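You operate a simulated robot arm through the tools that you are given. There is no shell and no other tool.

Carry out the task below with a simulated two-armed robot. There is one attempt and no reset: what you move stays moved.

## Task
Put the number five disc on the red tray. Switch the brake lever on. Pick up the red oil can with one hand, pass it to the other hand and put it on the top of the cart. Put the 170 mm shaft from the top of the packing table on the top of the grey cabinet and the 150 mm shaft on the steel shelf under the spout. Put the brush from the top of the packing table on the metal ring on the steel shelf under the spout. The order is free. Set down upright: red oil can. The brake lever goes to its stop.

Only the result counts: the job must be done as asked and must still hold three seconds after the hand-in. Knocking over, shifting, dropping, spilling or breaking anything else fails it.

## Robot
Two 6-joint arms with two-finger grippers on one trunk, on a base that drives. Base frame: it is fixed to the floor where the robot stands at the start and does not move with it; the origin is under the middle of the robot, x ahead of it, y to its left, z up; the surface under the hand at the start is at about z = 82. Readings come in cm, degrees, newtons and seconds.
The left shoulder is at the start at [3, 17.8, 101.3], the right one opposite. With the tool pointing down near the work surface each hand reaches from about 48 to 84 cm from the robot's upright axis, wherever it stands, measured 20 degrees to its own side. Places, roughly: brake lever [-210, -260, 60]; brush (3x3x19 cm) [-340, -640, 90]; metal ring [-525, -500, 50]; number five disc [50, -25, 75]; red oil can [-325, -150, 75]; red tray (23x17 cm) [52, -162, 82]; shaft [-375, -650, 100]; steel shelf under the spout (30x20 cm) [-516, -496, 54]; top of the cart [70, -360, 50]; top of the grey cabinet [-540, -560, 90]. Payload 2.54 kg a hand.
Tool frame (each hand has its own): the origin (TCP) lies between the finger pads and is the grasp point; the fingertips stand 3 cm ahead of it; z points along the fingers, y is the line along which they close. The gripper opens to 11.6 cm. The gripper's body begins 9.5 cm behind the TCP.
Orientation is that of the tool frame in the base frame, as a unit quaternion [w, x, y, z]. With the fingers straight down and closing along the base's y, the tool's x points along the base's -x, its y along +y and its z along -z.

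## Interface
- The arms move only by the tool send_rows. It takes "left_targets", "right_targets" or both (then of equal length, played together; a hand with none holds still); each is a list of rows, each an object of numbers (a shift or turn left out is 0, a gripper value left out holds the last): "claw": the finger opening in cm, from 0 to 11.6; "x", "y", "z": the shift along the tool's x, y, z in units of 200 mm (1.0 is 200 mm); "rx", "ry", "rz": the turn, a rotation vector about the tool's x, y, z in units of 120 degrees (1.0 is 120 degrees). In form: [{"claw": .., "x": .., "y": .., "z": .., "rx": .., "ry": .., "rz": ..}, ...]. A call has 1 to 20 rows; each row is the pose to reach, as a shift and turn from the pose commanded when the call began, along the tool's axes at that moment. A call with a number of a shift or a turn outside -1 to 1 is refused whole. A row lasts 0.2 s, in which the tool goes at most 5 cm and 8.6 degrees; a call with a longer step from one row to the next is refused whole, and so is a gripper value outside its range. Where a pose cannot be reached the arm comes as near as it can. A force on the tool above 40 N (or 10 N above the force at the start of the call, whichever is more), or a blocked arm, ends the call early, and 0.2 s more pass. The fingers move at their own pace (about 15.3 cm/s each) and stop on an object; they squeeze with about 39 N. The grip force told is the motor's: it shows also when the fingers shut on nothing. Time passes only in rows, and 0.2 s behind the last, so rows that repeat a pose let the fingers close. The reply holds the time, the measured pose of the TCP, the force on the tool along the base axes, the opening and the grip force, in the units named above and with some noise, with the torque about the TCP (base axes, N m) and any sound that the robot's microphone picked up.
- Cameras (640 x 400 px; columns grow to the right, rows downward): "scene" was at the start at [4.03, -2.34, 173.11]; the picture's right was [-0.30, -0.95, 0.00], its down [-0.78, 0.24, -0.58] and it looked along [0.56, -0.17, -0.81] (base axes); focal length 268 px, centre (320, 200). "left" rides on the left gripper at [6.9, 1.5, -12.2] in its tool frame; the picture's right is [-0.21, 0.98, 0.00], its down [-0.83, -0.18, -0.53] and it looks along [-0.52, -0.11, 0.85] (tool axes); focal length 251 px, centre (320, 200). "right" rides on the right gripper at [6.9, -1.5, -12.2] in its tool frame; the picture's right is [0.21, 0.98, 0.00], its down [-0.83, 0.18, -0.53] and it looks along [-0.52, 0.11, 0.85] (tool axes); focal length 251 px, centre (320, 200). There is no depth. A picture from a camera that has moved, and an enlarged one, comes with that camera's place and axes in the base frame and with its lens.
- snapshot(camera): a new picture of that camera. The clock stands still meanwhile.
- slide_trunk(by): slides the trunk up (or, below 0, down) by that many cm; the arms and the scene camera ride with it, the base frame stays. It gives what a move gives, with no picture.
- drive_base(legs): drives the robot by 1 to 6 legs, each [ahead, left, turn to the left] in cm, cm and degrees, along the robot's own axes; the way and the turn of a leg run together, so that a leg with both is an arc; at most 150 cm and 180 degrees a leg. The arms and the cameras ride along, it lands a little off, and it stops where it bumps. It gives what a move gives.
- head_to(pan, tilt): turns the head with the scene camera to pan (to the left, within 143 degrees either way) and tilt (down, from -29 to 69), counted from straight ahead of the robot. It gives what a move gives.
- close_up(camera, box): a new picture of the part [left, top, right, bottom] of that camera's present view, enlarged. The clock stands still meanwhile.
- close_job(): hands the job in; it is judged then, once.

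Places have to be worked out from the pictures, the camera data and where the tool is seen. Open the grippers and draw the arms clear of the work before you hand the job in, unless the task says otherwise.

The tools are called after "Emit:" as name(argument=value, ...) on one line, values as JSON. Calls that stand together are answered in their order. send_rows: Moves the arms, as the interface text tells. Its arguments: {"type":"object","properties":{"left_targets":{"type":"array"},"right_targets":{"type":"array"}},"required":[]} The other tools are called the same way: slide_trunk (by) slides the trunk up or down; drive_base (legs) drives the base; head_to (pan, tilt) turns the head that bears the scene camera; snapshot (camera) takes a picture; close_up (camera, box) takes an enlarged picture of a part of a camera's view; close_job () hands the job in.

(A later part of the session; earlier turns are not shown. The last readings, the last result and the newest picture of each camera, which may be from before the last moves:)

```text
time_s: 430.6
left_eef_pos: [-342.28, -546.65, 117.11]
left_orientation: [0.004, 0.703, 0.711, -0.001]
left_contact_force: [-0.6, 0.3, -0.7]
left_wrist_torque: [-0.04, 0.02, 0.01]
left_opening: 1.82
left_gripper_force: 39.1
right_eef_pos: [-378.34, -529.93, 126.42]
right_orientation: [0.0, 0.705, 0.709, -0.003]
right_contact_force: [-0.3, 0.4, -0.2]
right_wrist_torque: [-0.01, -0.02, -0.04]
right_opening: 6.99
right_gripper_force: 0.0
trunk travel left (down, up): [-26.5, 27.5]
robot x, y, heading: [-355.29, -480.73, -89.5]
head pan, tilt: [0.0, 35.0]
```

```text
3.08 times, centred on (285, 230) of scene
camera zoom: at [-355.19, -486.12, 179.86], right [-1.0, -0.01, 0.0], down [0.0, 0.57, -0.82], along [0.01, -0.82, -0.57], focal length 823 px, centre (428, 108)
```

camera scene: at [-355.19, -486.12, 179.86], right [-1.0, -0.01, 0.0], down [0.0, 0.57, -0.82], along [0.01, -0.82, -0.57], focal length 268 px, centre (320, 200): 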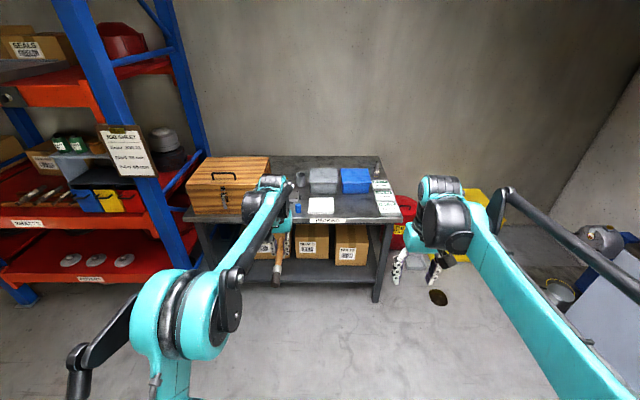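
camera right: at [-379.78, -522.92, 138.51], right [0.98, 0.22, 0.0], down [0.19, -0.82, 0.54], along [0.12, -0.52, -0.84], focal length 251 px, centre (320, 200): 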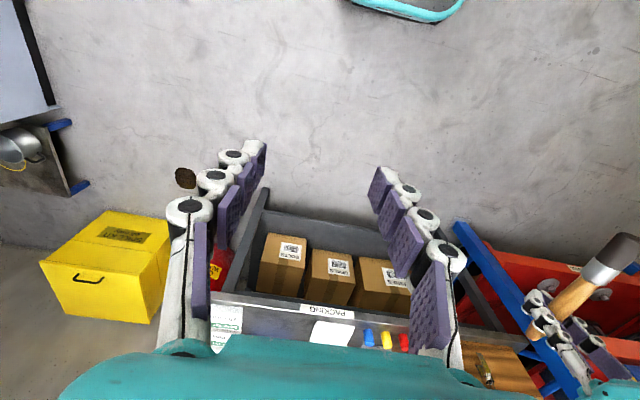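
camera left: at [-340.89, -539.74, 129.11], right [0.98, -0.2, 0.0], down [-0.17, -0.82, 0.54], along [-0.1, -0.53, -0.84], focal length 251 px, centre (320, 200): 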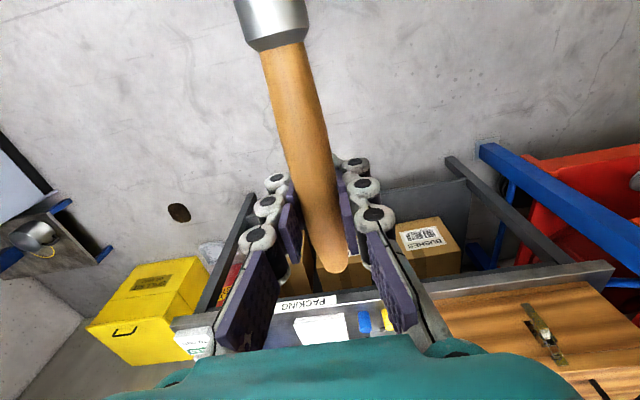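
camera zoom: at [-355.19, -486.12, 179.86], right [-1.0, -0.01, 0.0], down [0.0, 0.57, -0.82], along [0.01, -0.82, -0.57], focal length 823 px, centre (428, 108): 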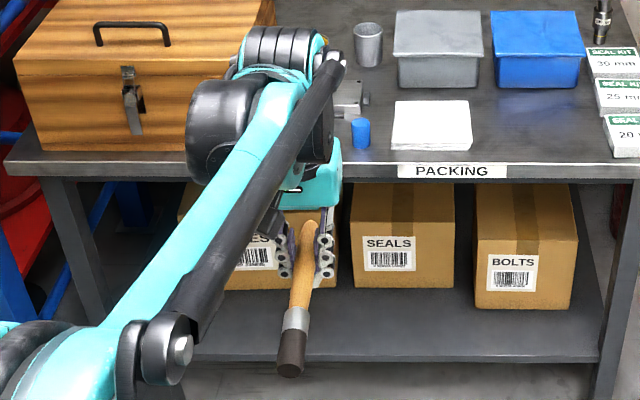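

The brush hangs level in the left hand, bristle end 13 cm from the grip; the ring's top centre works out to [−521, −504.8, 56.3]. I turn the left gripper so the bristles point to my right, move ahead a little and turn to face the shelf.

Emit:
send_rows(left_targets=[{"rz": -0.07}, {"rz": -0.14}, {"rz": -0.21}, {"rz": -0.28}, {"rz": -0.35}, {"rz": -0.42}, {"rz": -0.49}, {"rz": -0.56}, {"rz": -0.63}, {"rz": -0.7}, {"rz": -0.75}, {"rz": -0.75}])

Emit:
drive_base(legs=[[20, 0, 0], [0, 0, -90]])

Emit:
head_to(pan=0, tilt=45)

Emit:
snapshot(camera="scene")

Emit:
snapshot(camera="left")

```text
time_s: 433.2
left_eef_pos: [-342.46, -546.77, 116.98]
left_orientation: [0.001, -0.007, 1.0, -0.004]
left_contact_force: [-0.1, 0.3, -0.3]
left_wrist_torque: [-0.04, -0.02, -0.02]
left_opening: 1.85
left_gripper_force: 38.9
right_eef_pos: [-378.26, -529.94, 126.3]
right_orientation: [-0.001, 0.704, 0.71, -0.003]
right_contact_force: [0.6, -0.5, -0.8]
right_wrist_torque: [0.01, -0.01, 0.01]
right_opening: 7.0
right_gripper_force: 0.0
trunk travel left (down, up): [-26.5, 27.5]
robot x, y, heading: [-355.12, -480.08, -90.0]
head pan, tilt: [0.0, 35.0]
```

```text
time_s: 438.5
left_eef_pos: [-421.14, -516.17, 117.14]
left_orientation: [-0.001, 0.687, 0.727, -0.004]
left_contact_force: [0.2, 0.0, -0.3]
left_wrist_torque: [-0.05, 0.0, 0.03]
left_opening: 1.82
left_gripper_force: 39.6
right_eef_pos: [-405.83, -479.64, 126.34]
right_orientation: [-0.001, 1.0, 0.025, -0.002]
right_contact_force: [0.9, -0.6, 0.8]
right_wrist_torque: [-0.01, 0.01, 0.05]
right_opening: 6.97
right_gripper_force: 0.0
trunk travel left (down, up): [-26.5, 27.5]
robot x, y, heading: [-355.17, -499.89, -177.2]
head pan, tilt: [0.0, 35.0]
```

```text
time_s: 439.2
left_eef_pos: [-421.0, -516.28, 117.12]
left_orientation: [-0.001, 0.687, 0.727, -0.003]
left_contact_force: [-0.1, 0.2, 0.3]
left_wrist_torque: [0.0, -0.02, -0.01]
left_opening: 1.83
left_gripper_force: 39.1
right_eef_pos: [-405.86, -479.62, 126.3]
right_orientation: [-0.001, 1.0, 0.026, -0.001]
right_contact_force: [-0.1, 1.3, 0.7]
right_wrist_torque: [-0.02, -0.03, 0.0]
right_opening: 7.01
right_gripper_force: 0.0
trunk travel left (down, up): [-26.5, 27.5]
robot x, y, heading: [-355.32, -500.52, -177.1]
head pan, tilt: [0.0, 45.0]
```

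```text
taken
camera scene: at [-360.27, -500.86, 178.37], right [-0.05, 1.0, 0.0], down [0.71, 0.04, -0.71], along [-0.71, -0.04, -0.71], focal length 268 px, centre (320, 200)
```

scene: 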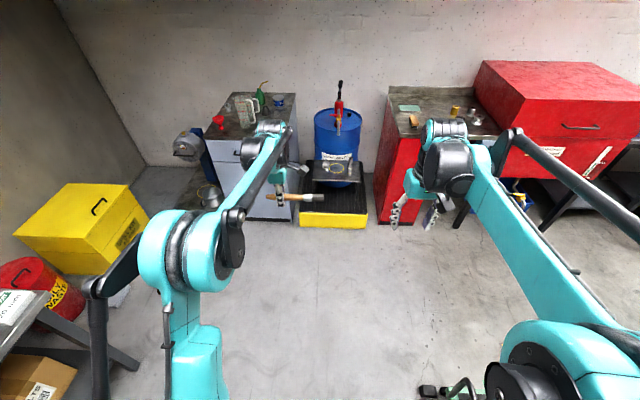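

```text
taken
camera left: at [-419.82, -509.24, 129.04], right [0.99, -0.16, -0.01], down [-0.13, -0.83, 0.54], along [-0.09, -0.53, -0.84], focal length 251 px, centre (320, 200)
```

left: 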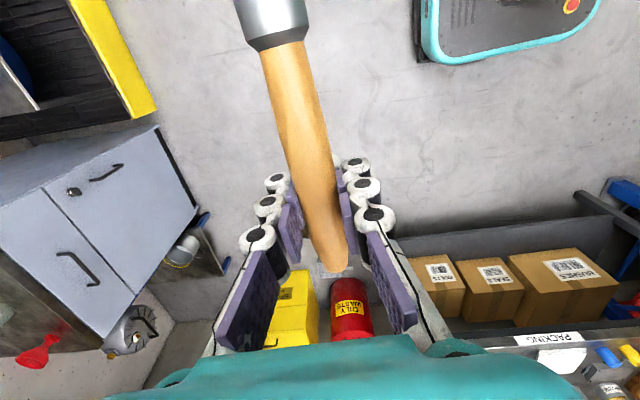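

The brush lies crosswise in the left hand. I draw the left hand back 17 cm, straighten my heading, and drive up to the shelf (robot to about x = −454).

Emit:
send_rows(left_targets=[{"y": 0.2}, {"y": 0.4}, {"y": 0.6}, {"y": 0.8}, {"y": 0.85}, {"y": 0.85}])

Emit:
drive_base(legs=[[0, 0, -2.9], [80, -2, 0]])

Emit:
snapshot(camera="scene")

Emit:
snapshot(camera="right")

```text
time_s: 440.6
left_eef_pos: [-404.13, -515.11, 116.89]
left_orientation: [-0.002, 0.687, 0.727, -0.004]
left_contact_force: [0.5, 0.2, -0.7]
left_wrist_torque: [-0.01, 0.01, 0.02]
left_opening: 1.83
left_gripper_force: 39.2
right_eef_pos: [-405.75, -479.57, 126.46]
right_orientation: [-0.001, 1.0, 0.025, -0.002]
right_contact_force: [-0.1, 0.1, 0.1]
right_wrist_torque: [0.0, 0.01, 0.0]
right_opening: 6.99
right_gripper_force: 0.0
trunk travel left (down, up): [-26.5, 27.5]
robot x, y, heading: [-355.23, -500.22, -177.1]
head pan, tilt: [0.0, 45.0]
```

```text
time_s: 445.3
left_eef_pos: [-484.09, -510.81, 116.92]
left_orientation: [-0.001, 0.704, 0.71, -0.005]
left_contact_force: [-0.7, 0.3, -0.4]
left_wrist_torque: [-0.03, -0.01, 0.01]
left_opening: 1.85
left_gripper_force: 38.9
right_eef_pos: [-484.02, -475.2, 126.34]
right_orientation: [-0.001, 1.0, 0.002, -0.002]
right_contact_force: [-0.1, 0.1, -0.7]
right_wrist_torque: [-0.01, -0.01, 0.0]
right_opening: 7.0
right_gripper_force: 0.0
trunk travel left (down, up): [-26.5, 27.5]
robot x, y, heading: [-434.45, -498.48, -179.9]
head pan, tilt: [0.0, 45.0]
```

```text
taken
camera scene: at [-439.55, -498.64, 178.37], right [0.0, 1.0, 0.0], down [0.71, 0.0, -0.71], along [-0.71, 0.0, -0.71], focal length 268 px, centre (320, 200)
```

scene: 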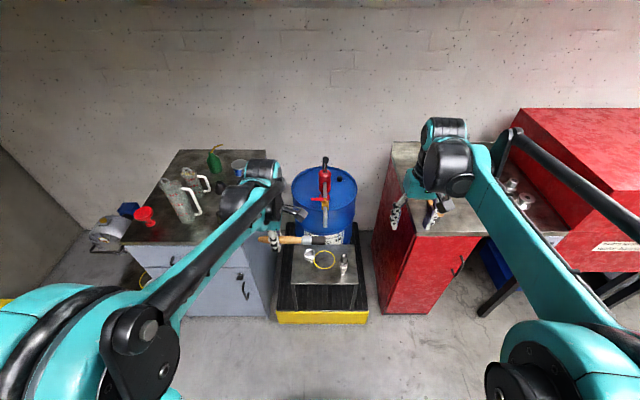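

```text
taken
camera right: at [-477.08, -473.78, 138.46], right [0.22, -0.98, 0.0], down [-0.82, -0.19, 0.54], along [-0.52, -0.11, -0.84], focal length 251 px, centre (320, 200)
```

right: 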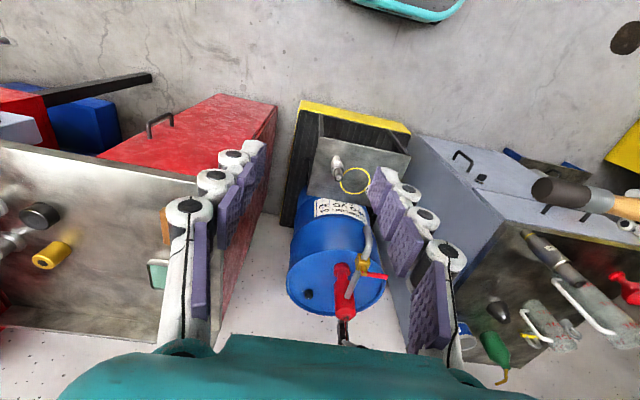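

All clear. I pull the right hand back 10 cm, drive the last 20 cm, and lower the trunk.

Emit:
send_rows(right_targets=[{"x": 0.2}, {"x": 0.4}, {"x": 0.5}, {"x": 0.5}])

Emit:
drive_base(legs=[[20, 0, 0]])

Emit:
slide_trunk(by=-26)

Emit:
snapshot(camera="scene")

Emit:
snapshot(camera="left")

Emit:
snapshot(camera="right")

```text
time_s: 446.3
left_eef_pos: [-484.0, -510.8, 116.85]
left_orientation: [-0.001, 0.704, 0.71, -0.003]
left_contact_force: [-0.4, -0.7, -0.2]
left_wrist_torque: [0.0, -0.03, 0.0]
left_opening: 1.85
left_gripper_force: 38.9
right_eef_pos: [-474.05, -475.23, 126.21]
right_orientation: [-0.003, 1.0, 0.002, -0.002]
right_contact_force: [-0.3, 0.2, 0.5]
right_wrist_torque: [0.0, 0.01, -0.02]
right_opening: 6.99
right_gripper_force: 0.1
trunk travel left (down, up): [-26.5, 27.5]
robot x, y, heading: [-434.55, -498.52, -179.5]
head pan, tilt: [0.0, 45.0]
```

```text
time_s: 447.9
left_eef_pos: [-503.58, -510.92, 116.98]
left_orientation: [-0.001, 0.704, 0.71, -0.003]
left_contact_force: [-0.1, -0.3, -0.9]
left_wrist_torque: [-0.04, -0.06, -0.03]
left_opening: 1.86
left_gripper_force: 39.2
right_eef_pos: [-493.56, -475.21, 126.12]
right_orientation: [-0.002, 1.0, 0.002, -0.001]
right_contact_force: [-0.9, -1.1, 0.0]
right_wrist_torque: [-0.02, -0.05, 0.02]
right_opening: 7.01
right_gripper_force: 0.1
trunk travel left (down, up): [-26.5, 27.5]
robot x, y, heading: [-453.82, -498.44, -179.8]
head pan, tilt: [0.0, 45.0]
```

```text
time_s: 450.6
left_eef_pos: [-503.43, -511.02, 90.83]
left_orientation: [-0.002, 0.703, 0.711, -0.004]
left_contact_force: [-1.0, -0.6, -0.1]
left_wrist_torque: [-0.02, -0.02, 0.03]
left_opening: 1.89
left_gripper_force: 39.4
right_eef_pos: [-493.38, -475.38, 100.23]
right_orientation: [-0.003, 1.0, 0.002, -0.001]
right_contact_force: [-0.7, 0.2, -0.3]
right_wrist_torque: [0.0, 0.01, 0.0]
right_opening: 7.0
right_gripper_force: 0.0
trunk travel left (down, up): [-0.5, 53.5]
robot x, y, heading: [-454.37, -498.24, -179.7]
head pan, tilt: [0.0, 45.0]
```

```text
taken
camera scene: at [-458.92, -498.71, 152.38], right [0.0, 1.0, 0.0], down [0.71, 0.0, -0.71], along [-0.71, 0.0, -0.71], focal length 268 px, centre (320, 200)
```

scene: 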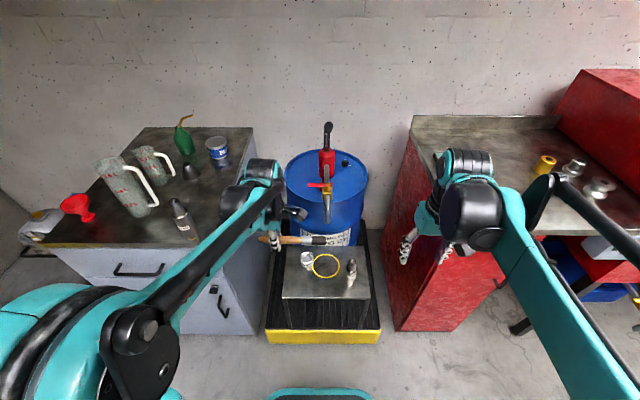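

```text
taken
camera left: at [-501.96, -504.01, 102.95], right [0.98, -0.2, -0.01], down [-0.17, -0.83, 0.54], along [-0.12, -0.53, -0.84], focal length 251 px, centre (320, 200)
```

left: 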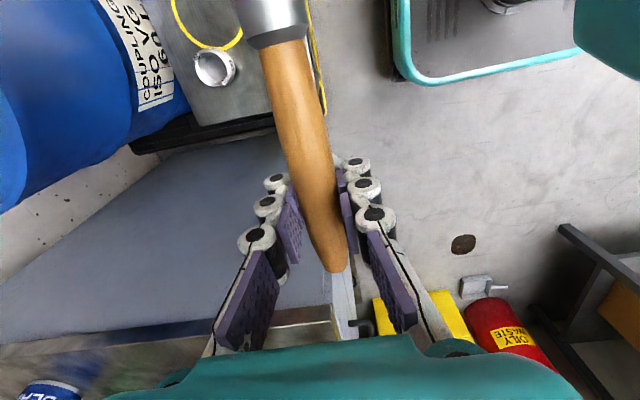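

```text
taken
camera right: at [-486.47, -473.81, 112.4], right [0.22, -0.98, 0.0], down [-0.82, -0.19, 0.54], along [-0.52, -0.11, -0.84], focal length 251 px, centre (320, 200)
```

right: 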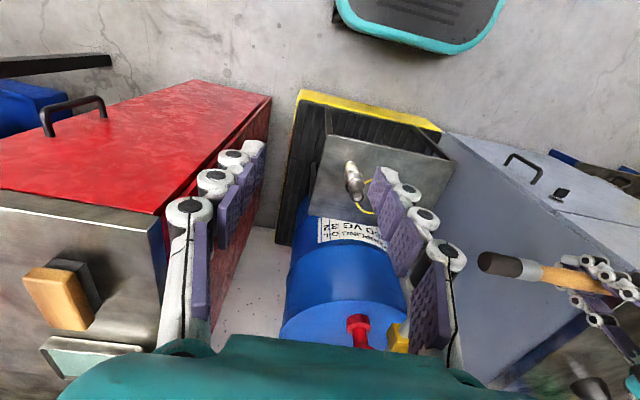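

I zoom on ring and brush from the head camera to fix both positions before going down.

Emit:
close_up(camera="scene", box=[260, 215, 380, 315])

Emit:
close_up(camera="left", box=[150, 0, 350, 130])

Emit:
close_up(camera="right", box=[460, 230, 640, 340])

```text
4.00 times, centred on (320, 265) of scene
camera zoom: at [-458.92, -498.71, 152.38], right [0.0, 1.0, 0.0], down [0.71, 0.0, -0.71], along [-0.71, 0.0, -0.71], focal length 1070 px, centre (320, -60)
```

zoom: 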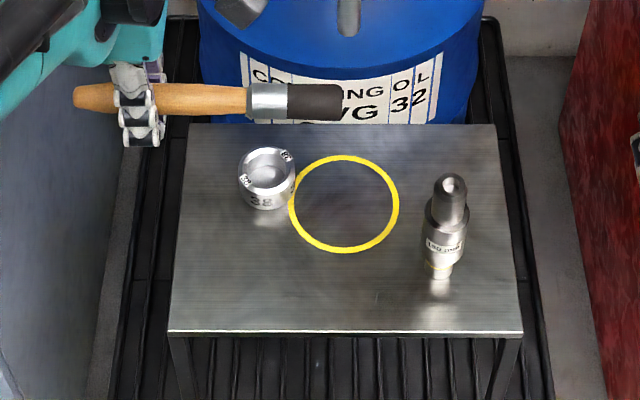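

```text
3.08 times, centred on (250, 65) of left
camera zoom: at [-501.96, -504.01, 102.95], right [0.98, -0.2, -0.01], down [-0.17, -0.83, 0.54], along [-0.12, -0.53, -0.84], focal length 774 px, centre (535, 615)
```

zoom: 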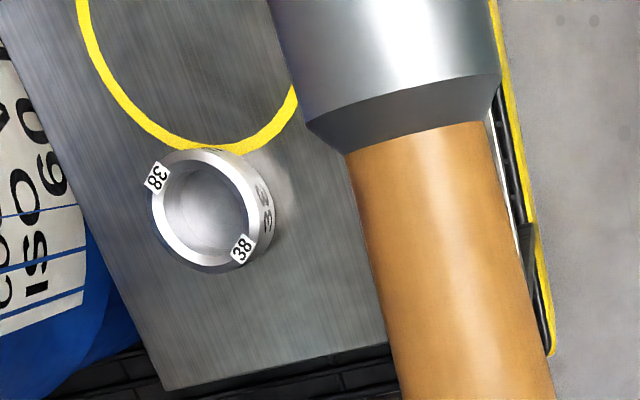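

```text
3.56 times, centred on (550, 285) of right
camera zoom: at [-486.47, -473.81, 112.4], right [0.22, -0.98, 0.0], down [-0.82, -0.19, 0.54], along [-0.52, -0.11, -0.84], focal length 894 px, centre (-498, -102)
```

zoom: 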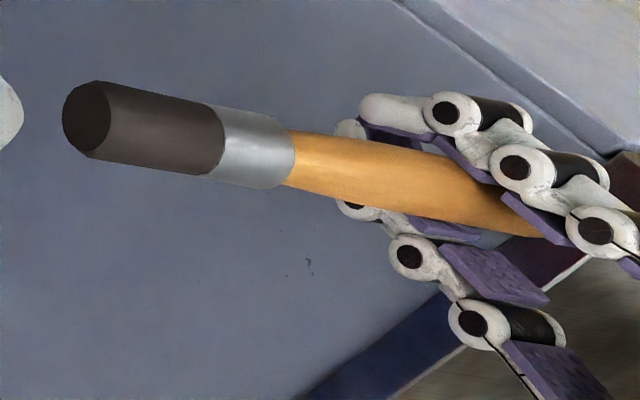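

Ring centre [−521, −504.4]; the brush's bristle end is about 13.8 cm from the grip and the brush is nearly level. I lower the left hand in front of the ring to z ≈ 61 with a slight handle-down tilt.

Emit:
send_rows(left_targets=[{"z": 0.2, "ry": 0.015}, {"z": 0.4, "ry": 0.03}, {"z": 0.6, "ry": 0.03}, {"z": 0.8, "ry": 0.03}, {"z": 0.95, "ry": 0.03}, {"z": 0.95, "ry": 0.03}])

Emit:
send_rows(left_targets=[{"z": 0.2}, {"z": 0.4}, {"z": 0.52}, {"z": 0.52}])

Emit:
close_up(camera="scene", box=[240, 190, 400, 330])

Emit:
snapshot(camera="left")

Emit:
snapshot(camera="right")

```text
time_s: 451.9
left_eef_pos: [-503.67, -510.73, 72.17]
left_orientation: [-0.023, 0.703, 0.71, 0.019]
left_contact_force: [0.0, 0.4, -1.1]
left_wrist_torque: [-0.04, 0.02, 0.02]
left_opening: 1.87
left_gripper_force: 38.9
right_eef_pos: [-493.47, -475.33, 100.31]
right_orientation: [-0.002, 1.0, 0.003, -0.002]
right_contact_force: [-0.5, -0.2, 0.4]
right_wrist_torque: [0.0, 0.02, 0.0]
right_opening: 7.01
right_gripper_force: 0.0
trunk travel left (down, up): [-0.5, 53.5]
robot x, y, heading: [-454.15, -498.37, -179.7]
head pan, tilt: [0.0, 45.0]
```

```text
time_s: 452.9
left_eef_pos: [-503.52, -510.29, 61.68]
left_orientation: [-0.023, 0.703, 0.71, 0.019]
left_contact_force: [1.0, -0.1, -0.2]
left_wrist_torque: [-0.01, -0.03, 0.0]
left_opening: 1.88
left_gripper_force: 39.4
right_eef_pos: [-493.52, -475.3, 100.27]
right_orientation: [-0.001, 1.0, 0.003, -0.001]
right_contact_force: [-0.7, 0.4, -0.3]
right_wrist_torque: [0.01, 0.02, -0.03]
right_opening: 7.01
right_gripper_force: 0.0
trunk travel left (down, up): [-0.5, 53.5]
robot x, y, heading: [-453.79, -498.58, -180.1]
head pan, tilt: [0.0, 45.0]
```

```text
2.86 times, centred on (320, 260) of scene
camera zoom: at [-458.93, -498.71, 152.37], right [0.0, 1.0, 0.0], down [0.71, 0.0, -0.71], along [-0.71, 0.0, -0.71], focal length 764 px, centre (320, 29)
```

zoom: 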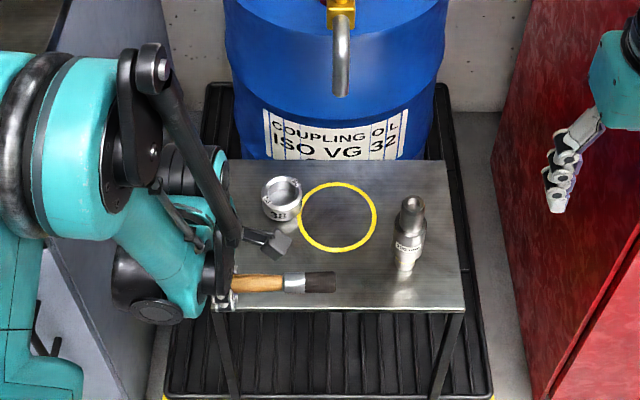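

```text
taken
camera left: at [-502.04, -504.28, 74.06], right [0.98, -0.2, -0.02], down [-0.17, -0.86, 0.49], along [-0.12, -0.47, -0.87], focal length 251 px, centre (320, 200)
```

left: 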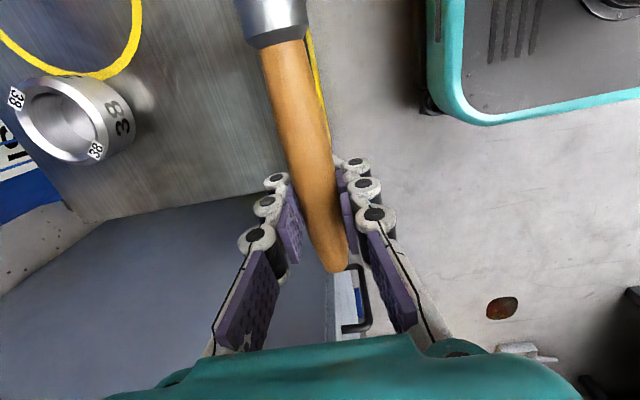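

```text
taken
camera right: at [-486.47, -473.81, 112.39], right [0.22, -0.98, 0.0], down [-0.82, -0.19, 0.54], along [-0.52, -0.11, -0.84], focal length 251 px, centre (320, 200)
```

right: 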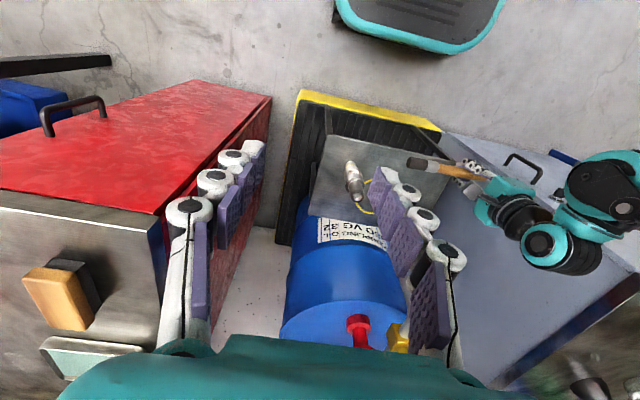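

Everything clears: I slide the left hand forward 17.5 cm so the brush comes over the ring.

Emit:
send_rows(left_targets=[{"y": -0.15}, {"y": -0.3}, {"y": -0.45}, {"y": -0.6}, {"y": -0.75}, {"y": -0.83}, {"y": -0.87}, {"y": -0.87}])

Emit:
close_up(camera="scene", box=[260, 200, 380, 300])

Emit:
snapshot(camera="left")

Emit:
close_up(camera="right", box=[300, 90, 500, 240])

```text
time_s: 454.8
left_eef_pos: [-521.25, -510.6, 61.56]
left_orientation: [-0.023, 0.703, 0.711, 0.018]
left_contact_force: [-1.3, -0.1, -0.9]
left_wrist_torque: [0.0, 0.01, -0.04]
left_opening: 1.88
left_gripper_force: 38.6
right_eef_pos: [-493.45, -475.34, 100.27]
right_orientation: [-0.001, 1.0, 0.003, -0.002]
right_contact_force: [0.7, 0.0, 0.1]
right_wrist_torque: [-0.02, 0.05, 0.0]
right_opening: 6.98
right_gripper_force: 0.0
trunk travel left (down, up): [-0.5, 53.5]
robot x, y, heading: [-453.89, -498.44, -179.8]
head pan, tilt: [0.0, 45.0]
```

```text
4.00 times, centred on (320, 250) of scene
camera zoom: at [-458.94, -498.71, 152.37], right [0.0, 1.0, 0.0], down [0.71, 0.0, -0.71], along [-0.71, 0.0, -0.71], focal length 1070 px, centre (320, 0)
```

zoom: 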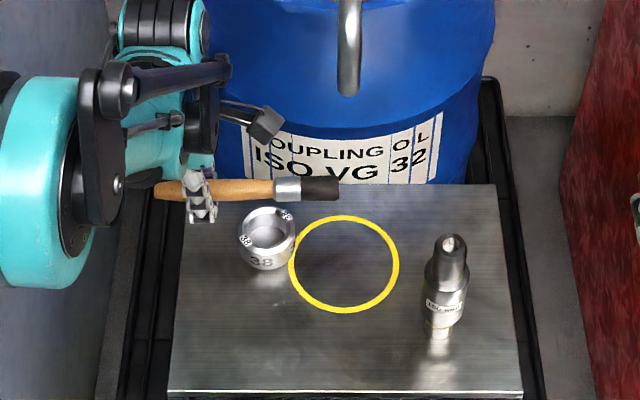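

```text
taken
camera left: at [-519.8, -504.42, 74.02], right [0.98, -0.2, -0.02], down [-0.17, -0.86, 0.49], along [-0.12, -0.47, -0.87], focal length 251 px, centre (320, 200)
```

left: 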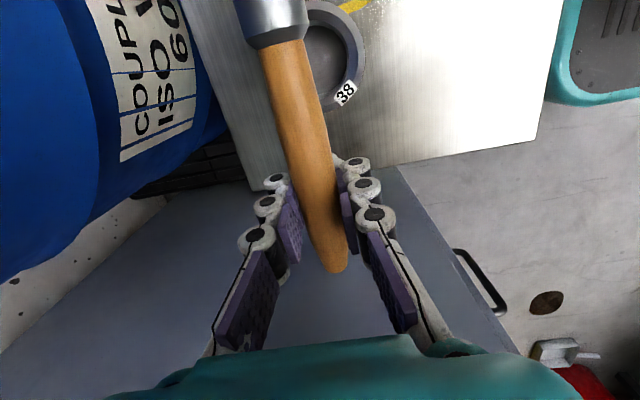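

```text
2.67 times, centred on (400, 165) of right
camera zoom: at [-486.48, -473.81, 112.38], right [0.22, -0.98, 0.0], down [-0.82, -0.19, 0.54], along [-0.52, -0.11, -0.84], focal length 670 px, centre (107, 293)
```

zoom: 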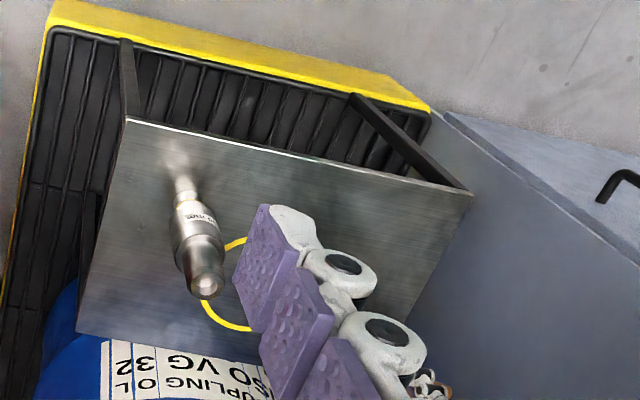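

The brush's balance region is over the ring (ring centre 7.6 cm from the bristle end). I shift 0.4 cm back toward me and lower to about 1 cm above contact.

Emit:
send_rows(left_targets=[{"y": 0.02, "z": 0.05}, {"y": 0.02, "z": 0.1}, {"y": 0.02, "z": 0.15}, {"y": 0.02, "z": 0.175}, {"y": 0.02, "z": 0.175}])

Emit:
close_up(camera="scene", box=[260, 220, 340, 290])

Emit:
snapshot(camera="left")

```text
time_s: 455.9
left_eef_pos: [-520.88, -510.26, 58.18]
left_orientation: [-0.024, 0.703, 0.711, 0.019]
left_contact_force: [0.2, -0.6, -0.9]
left_wrist_torque: [-0.01, 0.01, -0.03]
left_opening: 1.87
left_gripper_force: 38.8
right_eef_pos: [-493.48, -475.23, 100.31]
right_orientation: [-0.002, 1.0, 0.004, -0.002]
right_contact_force: [0.3, 0.5, -1.0]
right_wrist_torque: [-0.02, -0.01, -0.02]
right_opening: 7.0
right_gripper_force: 0.1
trunk travel left (down, up): [-0.5, 53.5]
robot x, y, heading: [-453.85, -498.44, -179.7]
head pan, tilt: [0.0, 45.0]
```

```text
5.71 times, centred on (300, 255) of scene
camera zoom: at [-458.93, -498.71, 152.37], right [0.0, 1.0, 0.0], down [0.71, 0.0, -0.71], along [-0.71, 0.0, -0.71], focal length 1529 px, centre (434, -114)
```

zoom: 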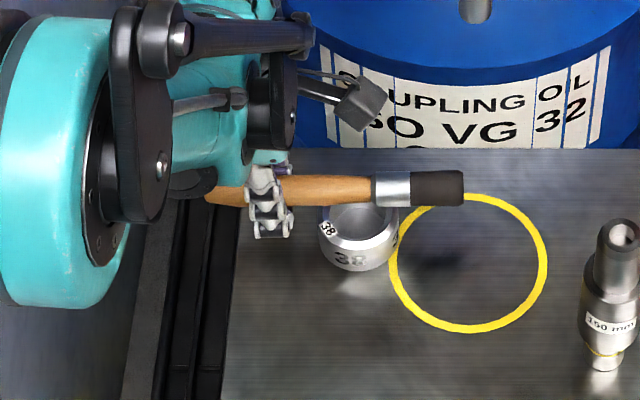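

```text
taken
camera left: at [-519.29, -504.21, 70.63], right [0.98, -0.2, -0.02], down [-0.17, -0.86, 0.49], along [-0.12, -0.47, -0.87], focal length 251 px, centre (320, 200)
```

left: 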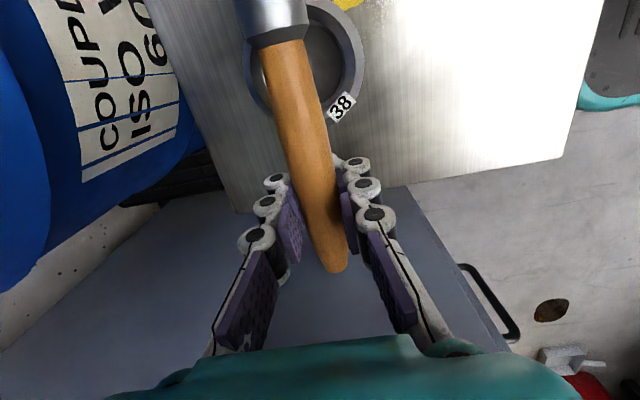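

The brush is well placed over the ring. I shift 0.3 cm more toward me and lower in small steps, watching for contact.

Emit:
send_rows(left_targets=[{"y": 0.015, "z": 0.01}, {"y": 0.015, "z": 0.02}, {"y": 0.015, "z": 0.03}, {"y": 0.015, "z": 0.04}])

Emit:
close_up(camera="scene", box=[280, 235, 330, 280])

```text
time_s: 456.9
left_eef_pos: [-520.45, -510.31, 57.37]
left_orientation: [-0.025, 0.703, 0.71, 0.018]
left_contact_force: [0.0, -0.1, -0.9]
left_wrist_torque: [-0.04, -0.02, 0.0]
left_opening: 1.87
left_gripper_force: 39.7
right_eef_pos: [-493.38, -475.38, 100.22]
right_orientation: [-0.002, 1.0, 0.003, -0.001]
right_contact_force: [0.0, -0.2, 0.5]
right_wrist_torque: [-0.06, 0.02, -0.01]
right_opening: 6.99
right_gripper_force: 0.1
trunk travel left (down, up): [-0.5, 53.5]
robot x, y, heading: [-453.98, -498.64, -179.6]
head pan, tilt: [0.0, 45.0]
```

```text
8.89 times, centred on (305, 258) of scene
camera zoom: at [-458.94, -498.71, 152.37], right [0.0, 1.0, 0.0], down [0.71, 0.0, -0.71], along [-0.71, 0.0, -0.71], focal length 2378 px, centre (453, -311)
```

zoom: 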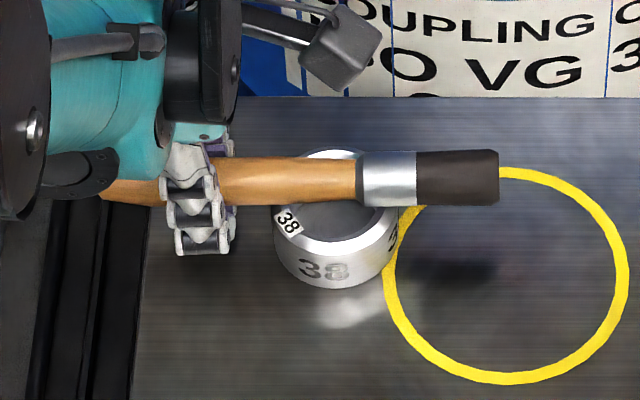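

Emit:
send_rows(left_targets=[{"z": 0.006}, {"z": 0.012}, {"z": 0.018}])

Emit:
snapshot(camera="left")

```text
time_s: 457.8
left_eef_pos: [-520.35, -510.27, 56.87]
left_orientation: [-0.024, 0.703, 0.711, 0.017]
left_contact_force: [-0.4, 0.0, 0.0]
left_wrist_torque: [-0.01, -0.04, 0.01]
left_opening: 1.89
left_gripper_force: 39.1
right_eef_pos: [-493.41, -475.29, 100.23]
right_orientation: [-0.002, 1.0, 0.002, -0.002]
right_contact_force: [0.7, 0.0, 0.0]
right_wrist_torque: [0.01, -0.02, 0.01]
right_opening: 6.97
right_gripper_force: 0.0
trunk travel left (down, up): [-0.5, 53.5]
robot x, y, heading: [-453.71, -498.21, -179.8]
head pan, tilt: [0.0, 45.0]
```

```text
taken
camera left: at [-518.89, -504.13, 69.43], right [0.98, -0.2, -0.02], down [-0.17, -0.86, 0.49], along [-0.12, -0.47, -0.87], focal length 251 px, centre (320, 200)
```

left: 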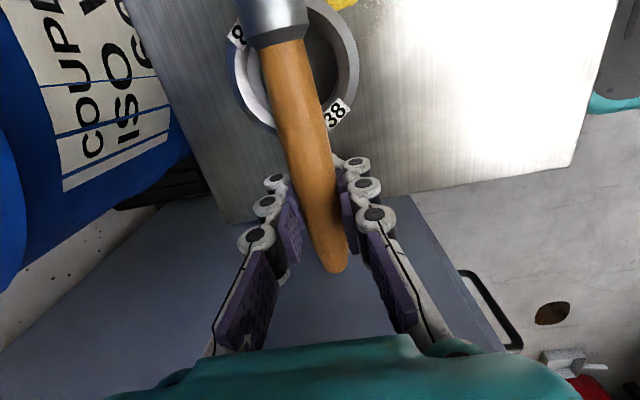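

The brush's axis now lies over the ring's centre. I continue down by millimetres.

Emit:
send_rows(left_targets=[{"z": 0.006}, {"z": 0.012}, {"z": 0.018}])

```text
time_s: 458.6
left_eef_pos: [-520.58, -510.14, 56.73]
left_orientation: [-0.023, 0.703, 0.711, 0.018]
left_contact_force: [1.5, -6.3, 21.0]
left_wrist_torque: [0.87, -0.01, -0.08]
left_opening: 1.88
left_gripper_force: 39.1
right_eef_pos: [-493.32, -475.34, 100.36]
right_orientation: [-0.001, 1.0, 0.003, -0.002]
right_contact_force: [0.6, -0.5, -0.3]
right_wrist_torque: [0.01, 0.0, -0.01]
right_opening: 6.99
right_gripper_force: 0.0
trunk travel left (down, up): [-0.5, 53.5]
robot x, y, heading: [-453.77, -498.35, -180.0]
head pan, tilt: [0.0, 45.0]
```

The handle side touches the ring's near rim (torque puts the contact 4 cm from the grip). I ease the load off first.

Emit:
send_rows(left_targets=[{"z": -0.006}, {"z": -0.01}, {"z": -0.01}])

Emit:
close_up(camera="scene", box=[280, 235, 330, 280])

```text
time_s: 459.4
left_eef_pos: [-520.4, -510.3, 56.82]
left_orientation: [-0.024, 0.703, 0.71, 0.019]
left_contact_force: [1.1, 0.0, -0.4]
left_wrist_torque: [0.0, 0.02, 0.01]
left_opening: 1.88
left_gripper_force: 39.6
right_eef_pos: [-493.47, -475.25, 100.35]
right_orientation: [-0.002, 1.0, 0.001, -0.001]
right_contact_force: [1.0, -1.0, 0.9]
right_wrist_torque: [-0.02, 0.01, -0.01]
right_opening: 7.01
right_gripper_force: 0.1
trunk travel left (down, up): [-0.5, 53.5]
robot x, y, heading: [-453.5, -498.47, -179.8]
head pan, tilt: [0.0, 45.0]
```

```text
8.89 times, centred on (305, 258) of scene
camera zoom: at [-458.94, -498.7, 152.36], right [0.0, 1.0, 0.0], down [0.71, 0.0, -0.71], along [-0.71, 0.0, -0.71], focal length 2378 px, centre (453, -311)
```

zoom: 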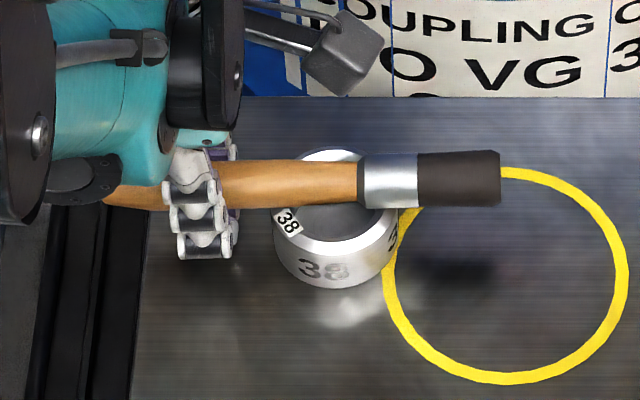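

Averaged torque readings put the brush's centre of mass nearer its middle (about 9–10 cm from the bristle end), so I raise 0.6 cm, shift the brush 1.1 cm to the right (+y) to centre it better on the ring, and come down again.

Emit:
send_rows(left_targets=[{"z": -0.03}, {"x": 0.02, "z": -0.03}, {"x": 0.04, "z": -0.03}, {"x": 0.055, "z": -0.03}, {"x": 0.055, "z": -0.02}, {"x": 0.055, "z": -0.01}, {"x": 0.055, "z": -0.005}])

Emit:
close_up(camera="scene", box=[280, 235, 330, 280])

Emit:
snapshot(camera="left")

```text
time_s: 460.9
left_eef_pos: [-520.38, -509.3, 57.03]
left_orientation: [-0.023, 0.703, 0.711, 0.018]
left_contact_force: [0.1, 0.7, -0.6]
left_wrist_torque: [-0.02, 0.03, 0.01]
left_opening: 1.85
left_gripper_force: 38.9
right_eef_pos: [-493.42, -475.38, 100.28]
right_orientation: [-0.001, 1.0, 0.003, -0.001]
right_contact_force: [-0.6, -0.1, -0.5]
right_wrist_torque: [0.0, 0.02, -0.01]
right_opening: 6.98
right_gripper_force: 0.0
trunk travel left (down, up): [-0.5, 53.5]
robot x, y, heading: [-454.24, -498.39, -180.1]
head pan, tilt: [0.0, 45.0]
```

```text
8.89 times, centred on (305, 258) of scene
camera zoom: at [-458.94, -498.71, 152.37], right [0.0, 1.0, 0.0], down [0.71, 0.0, -0.71], along [-0.71, 0.0, -0.71], focal length 2378 px, centre (453, -311)
```

zoom: 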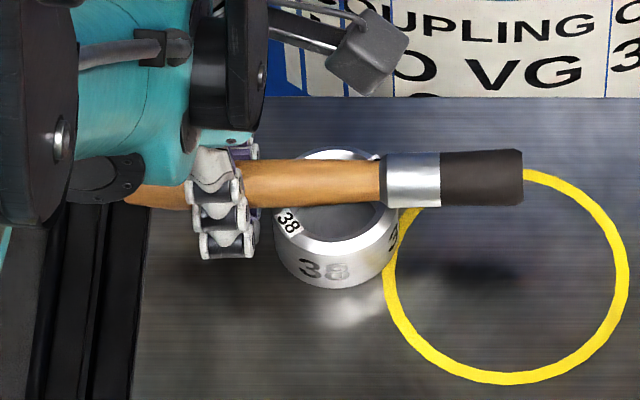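

```text
taken
camera left: at [-518.88, -503.06, 69.48], right [0.98, -0.2, -0.02], down [-0.17, -0.86, 0.49], along [-0.12, -0.47, -0.87], focal length 251 px, centre (320, 200)
```

left: 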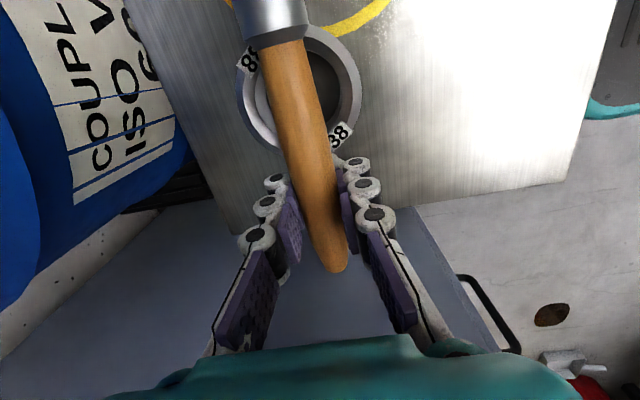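

The ring now sits under the brush's middle (8.7 of ~18.8 cm). I lower by millimetres to contact.

Emit:
send_rows(left_targets=[{"z": 0.005}, {"z": 0.01}, {"z": 0.015}])

```text
time_s: 461.8
left_eef_pos: [-520.44, -509.04, 56.78]
left_orientation: [-0.025, 0.703, 0.711, 0.018]
left_contact_force: [-0.5, -0.4, 6.6]
left_wrist_torque: [0.11, -0.02, -0.01]
left_opening: 1.89
left_gripper_force: 38.9
right_eef_pos: [-493.47, -475.35, 100.33]
right_orientation: [-0.001, 1.0, 0.002, -0.002]
right_contact_force: [0.6, 0.0, 0.3]
right_wrist_torque: [0.0, 0.04, 0.0]
right_opening: 7.01
right_gripper_force: 0.1
trunk travel left (down, up): [-0.5, 53.5]
robot x, y, heading: [-453.64, -498.42, -179.8]
head pan, tilt: [0.0, 45.0]
```

Contact is on the near rim only; I take back about 1.4° of tilt so the head side comes down onto the far rim too.

Emit:
send_rows(left_targets=[{"ry": -0.006}, {"ry": -0.012}, {"ry": -0.012}])

```text
time_s: 462.6
left_eef_pos: [-520.53, -509.1, 56.77]
left_orientation: [-0.015, 0.703, 0.711, 0.009]
left_contact_force: [-0.5, -4.1, 13.5]
left_wrist_torque: [0.96, 0.02, 0.03]
left_opening: 1.88
left_gripper_force: 38.6
right_eef_pos: [-493.27, -475.37, 100.27]
right_orientation: [-0.002, 1.0, 0.002, -0.002]
right_contact_force: [0.2, -0.1, -0.8]
right_wrist_torque: [-0.03, 0.03, 0.03]
right_opening: 6.99
right_gripper_force: 0.0
trunk travel left (down, up): [-0.5, 53.5]
robot x, y, heading: [-453.9, -498.35, -179.8]
head pan, tilt: [0.0, 45.0]
```

Now the head presses on the far rim as well. I ease off the remaining load and check that the forces are near zero before opening.

Emit:
send_rows(left_targets=[{"z": -0.003, "ry": 0.002}, {"z": -0.005, "ry": 0.002}, {"z": -0.005, "ry": 0.002}])

```text
time_s: 463.4
left_eef_pos: [-520.4, -509.05, 56.86]
left_orientation: [-0.015, 0.704, 0.71, 0.011]
left_contact_force: [-0.6, -0.6, 1.7]
left_wrist_torque: [0.0, 0.0, 0.01]
left_opening: 1.84
left_gripper_force: 38.8
right_eef_pos: [-493.42, -475.35, 100.22]
right_orientation: [-0.002, 1.0, 0.001, -0.001]
right_contact_force: [-0.4, 0.2, -0.6]
right_wrist_torque: [-0.02, -0.01, 0.04]
right_opening: 7.0
right_gripper_force: 0.0
trunk travel left (down, up): [-0.5, 53.5]
robot x, y, heading: [-453.89, -498.29, -179.6]
head pan, tilt: [0.0, 45.0]
```

Light contact only (1.7 N). I open the left fingers in small increments.

Emit:
send_rows(left_targets=[{"claw": 2.0}, {"claw": 2.2}, {"claw": 2.5}, {"claw": 3.0}, {"claw": 3.6}, {"claw": 4.2}, {"claw": 4.8}, {"claw": 4.8}])

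Emit:
close_up(camera="scene", box=[280, 235, 330, 280])

Emit:
snapshot(camera="left")

```text
time_s: 465.1
left_eef_pos: [-520.27, -509.05, 56.86]
left_orientation: [-0.017, 0.704, 0.71, 0.011]
left_contact_force: [-0.3, -0.1, 3.2]
left_wrist_torque: [-0.03, 0.03, 0.03]
left_opening: 4.73
left_gripper_force: 0.1
right_eef_pos: [-493.35, -475.32, 100.38]
right_orientation: [-0.002, 1.0, 0.002, -0.001]
right_contact_force: [0.4, 0.2, -0.2]
right_wrist_torque: [0.01, 0.0, 0.0]
right_opening: 7.0
right_gripper_force: 0.1
trunk travel left (down, up): [-0.5, 53.5]
robot x, y, heading: [-454.0, -498.56, -179.9]
head pan, tilt: [0.0, 45.0]
```

```text
8.89 times, centred on (305, 258) of scene
camera zoom: at [-458.83, -498.69, 152.37], right [0.0, 1.0, 0.0], down [0.71, 0.0, -0.71], along [-0.71, 0.0, -0.71], focal length 2378 px, centre (453, -311)
```

zoom: 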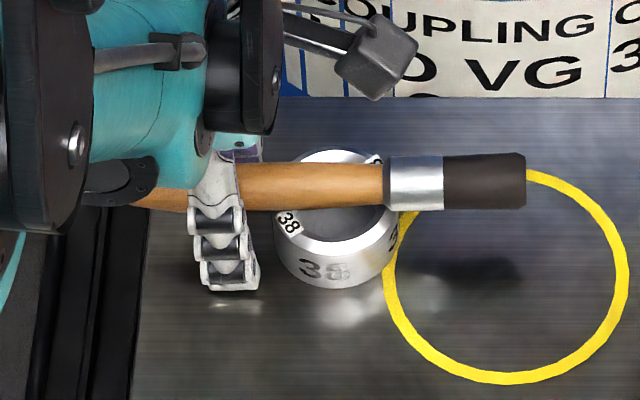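

```text
taken
camera left: at [-518.84, -502.7, 69.21], right [0.98, -0.2, -0.02], down [-0.17, -0.85, 0.5], along [-0.12, -0.49, -0.86], focal length 251 px, centre (320, 200)
```

left: 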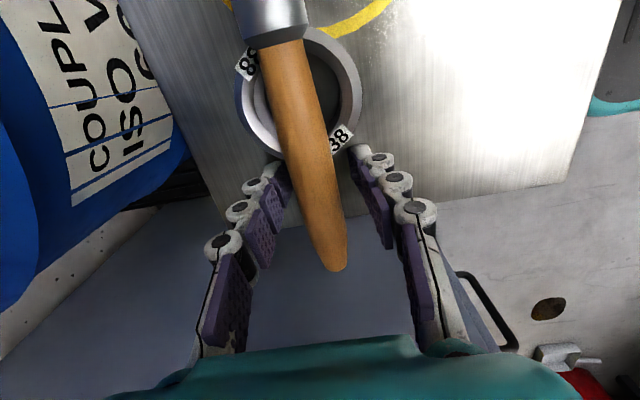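

The brush rests on the ring by itself. I rise 7.5 cm, then draw the hand back toward me under the spout's side, and look.

Emit:
send_rows(left_targets=[{"z": -0.03}, {"z": -0.08}, {"z": -0.15}, {"z": -0.25}, {"z": -0.36}, {"z": -0.4}, {"y": 0.1, "z": -0.4}, {"y": 0.3, "z": -0.4}, {"y": 0.5, "z": -0.4}, {"y": 0.7, "z": -0.4}, {"y": 0.85, "z": -0.4}])

Emit:
close_up(camera="scene", box=[260, 210, 380, 310])

Emit:
snapshot(camera="left")

```text
time_s: 467.6
left_eef_pos: [-503.41, -509.3, 64.64]
left_orientation: [-0.016, 0.704, 0.71, 0.01]
left_contact_force: [-0.5, -0.3, -0.3]
left_wrist_torque: [0.01, 0.01, 0.01]
left_opening: 4.82
left_gripper_force: 0.0
right_eef_pos: [-493.46, -475.34, 100.3]
right_orientation: [-0.002, 1.0, 0.003, -0.002]
right_contact_force: [1.2, 0.1, -0.5]
right_wrist_torque: [0.02, 0.02, 0.02]
right_opening: 6.99
right_gripper_force: 0.0
trunk travel left (down, up): [-0.5, 53.5]
robot x, y, heading: [-453.87, -498.5, -179.8]
head pan, tilt: [0.0, 45.0]
```

```text
4.00 times, centred on (320, 260) of scene
camera zoom: at [-458.88, -498.71, 152.37], right [0.0, 1.0, 0.0], down [0.71, 0.0, -0.71], along [-0.71, 0.0, -0.71], focal length 1070 px, centre (320, -40)
```

zoom: 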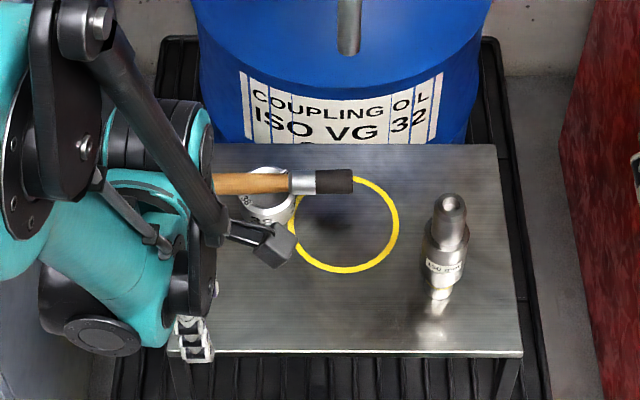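

```text
taken
camera left: at [-501.84, -502.83, 76.99], right [0.98, -0.2, -0.02], down [-0.17, -0.85, 0.5], along [-0.12, -0.49, -0.86], focal length 251 px, centre (320, 200)
```

left: 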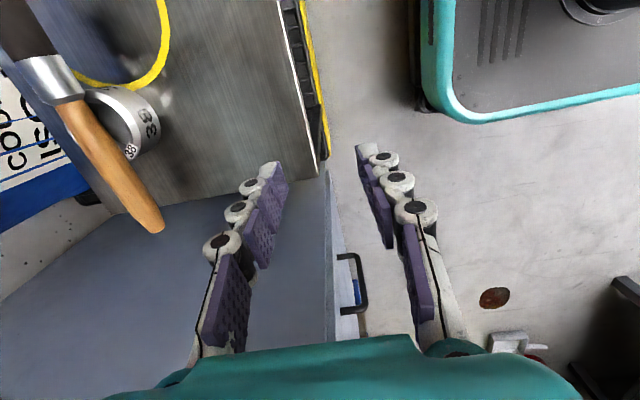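

The brush lies balanced across the ring, the 150 mm shaft stands beside it. I raise the left hand and back away, then check everything here once more.

Emit:
send_rows(left_targets=[{"y": 0.05, "z": -0.2}, {"y": 0.1, "z": -0.4}, {"y": 0.15, "z": -0.6}, {"y": 0.2, "z": -0.8}, {"y": 0.2, "z": -0.98}, {"y": 0.2, "z": -0.98}])

Emit:
drive_base(legs=[[-45, 0, 0]])

Emit:
snapshot(camera="scene")

Emit:
close_up(camera="scene", box=[220, 130, 400, 270])

```text
time_s: 468.9
left_eef_pos: [-499.39, -509.95, 84.31]
left_orientation: [-0.016, 0.703, 0.711, 0.01]
left_contact_force: [0.3, 0.7, -1.0]
left_wrist_torque: [-0.02, 0.01, -0.02]
left_opening: 4.8
left_gripper_force: 0.1
right_eef_pos: [-493.44, -475.41, 100.3]
right_orientation: [-0.002, 1.0, 0.003, -0.001]
right_contact_force: [-0.2, -0.9, 0.9]
right_wrist_torque: [-0.02, 0.03, -0.02]
right_opening: 7.0
right_gripper_force: 0.0
trunk travel left (down, up): [-0.5, 53.5]
robot x, y, heading: [-454.31, -498.58, -179.7]
head pan, tilt: [0.0, 45.0]
```

```text
time_s: 471.7
left_eef_pos: [-453.28, -510.06, 84.2]
left_orientation: [-0.016, 0.702, 0.712, 0.011]
left_contact_force: [0.4, 0.1, 0.2]
left_wrist_torque: [0.02, -0.01, -0.03]
left_opening: 4.82
left_gripper_force: 0.1
right_eef_pos: [-447.5, -475.23, 100.28]
right_orientation: [-0.002, 1.0, 0.006, -0.002]
right_contact_force: [-0.1, 0.0, -0.8]
right_wrist_torque: [0.02, 0.05, -0.02]
right_opening: 6.99
right_gripper_force: 0.0
trunk travel left (down, up): [-0.5, 53.5]
robot x, y, heading: [-407.73, -497.95, -179.4]
head pan, tilt: [0.0, 45.0]
```

```text
taken
camera scene: at [-412.88, -498.43, 152.37], right [-0.01, 1.0, 0.0], down [0.71, 0.01, -0.71], along [-0.71, -0.01, -0.71], focal length 268 px, centre (320, 200)
```

scene: 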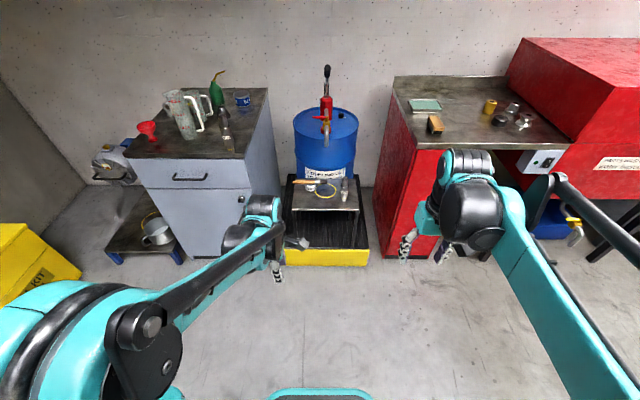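

```text
2.86 times, centred on (310, 200) of scene
camera zoom: at [-412.88, -498.43, 152.37], right [-0.01, 1.0, 0.0], down [0.71, 0.01, -0.71], along [-0.71, -0.01, -0.71], focal length 764 px, centre (349, 200)
```

zoom: 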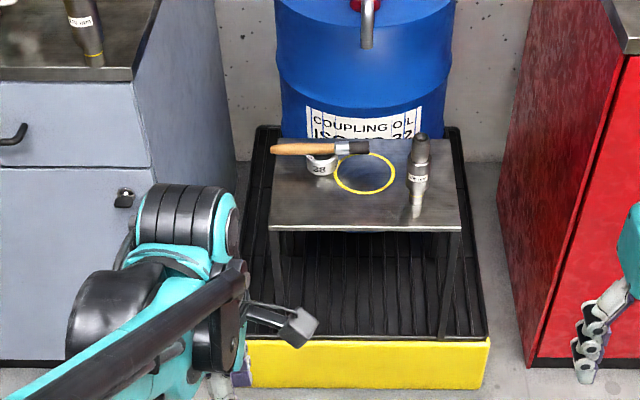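

All items here are in place: the brush across the ring, the 150 mm shaft on the shelf, the 170 mm shaft on the cabinet. I open both grippers fully, clear of everything, and take one last close look at brush and shafts.

Emit:
send_rows(left_targets=[{"claw": 11.0}, {}, {}, {}, {}], right_targets=[{"claw": 11.0}, {}, {}, {}, {}])

Emit:
close_up(camera="scene", box=[280, 165, 380, 225])

Emit:
close_up(camera="scene", box=[120, 60, 280, 180])

```text
time_s: 472.9
left_eef_pos: [-453.32, -510.1, 84.37]
left_orientation: [-0.015, 0.702, 0.712, 0.011]
left_contact_force: [0.6, 0.6, -0.1]
left_wrist_torque: [-0.01, -0.03, 0.0]
left_opening: 11.01
left_gripper_force: 0.0
right_eef_pos: [-447.58, -475.14, 100.32]
right_orientation: [-0.003, 1.0, 0.005, -0.001]
right_contact_force: [-0.2, 0.7, 0.4]
right_wrist_torque: [0.01, -0.02, -0.01]
right_opening: 11.0
right_gripper_force: 0.1
trunk travel left (down, up): [-0.5, 53.5]
robot x, y, heading: [-407.75, -498.54, -179.3]
head pan, tilt: [0.0, 45.0]
```

```text
6.40 times, centred on (330, 195) of scene
camera zoom: at [-412.96, -498.43, 152.37], right [-0.01, 1.0, 0.0], down [0.71, 0.01, -0.71], along [-0.71, -0.01, -0.71], focal length 1712 px, centre (256, 232)
```

zoom: 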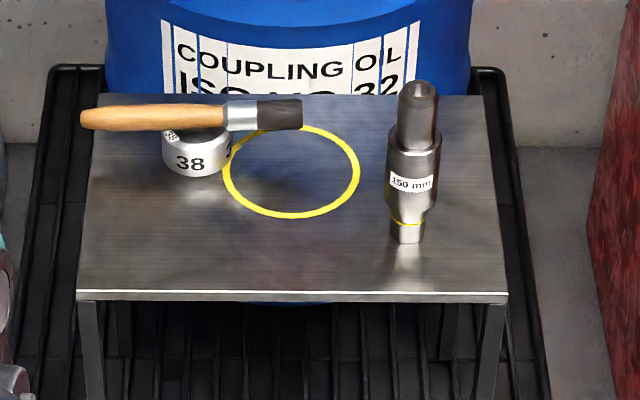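

```text
3.33 times, centred on (200, 120) of scene
camera zoom: at [-412.96, -498.43, 152.37], right [-0.01, 1.0, 0.0], down [0.71, 0.01, -0.71], along [-0.71, -0.01, -0.71], focal length 892 px, centre (720, 467)
```

zoom: 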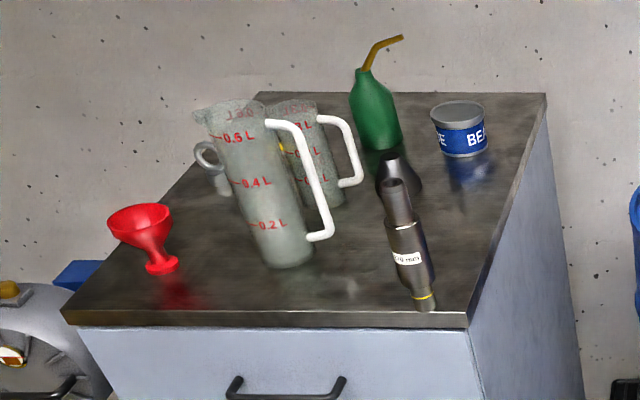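

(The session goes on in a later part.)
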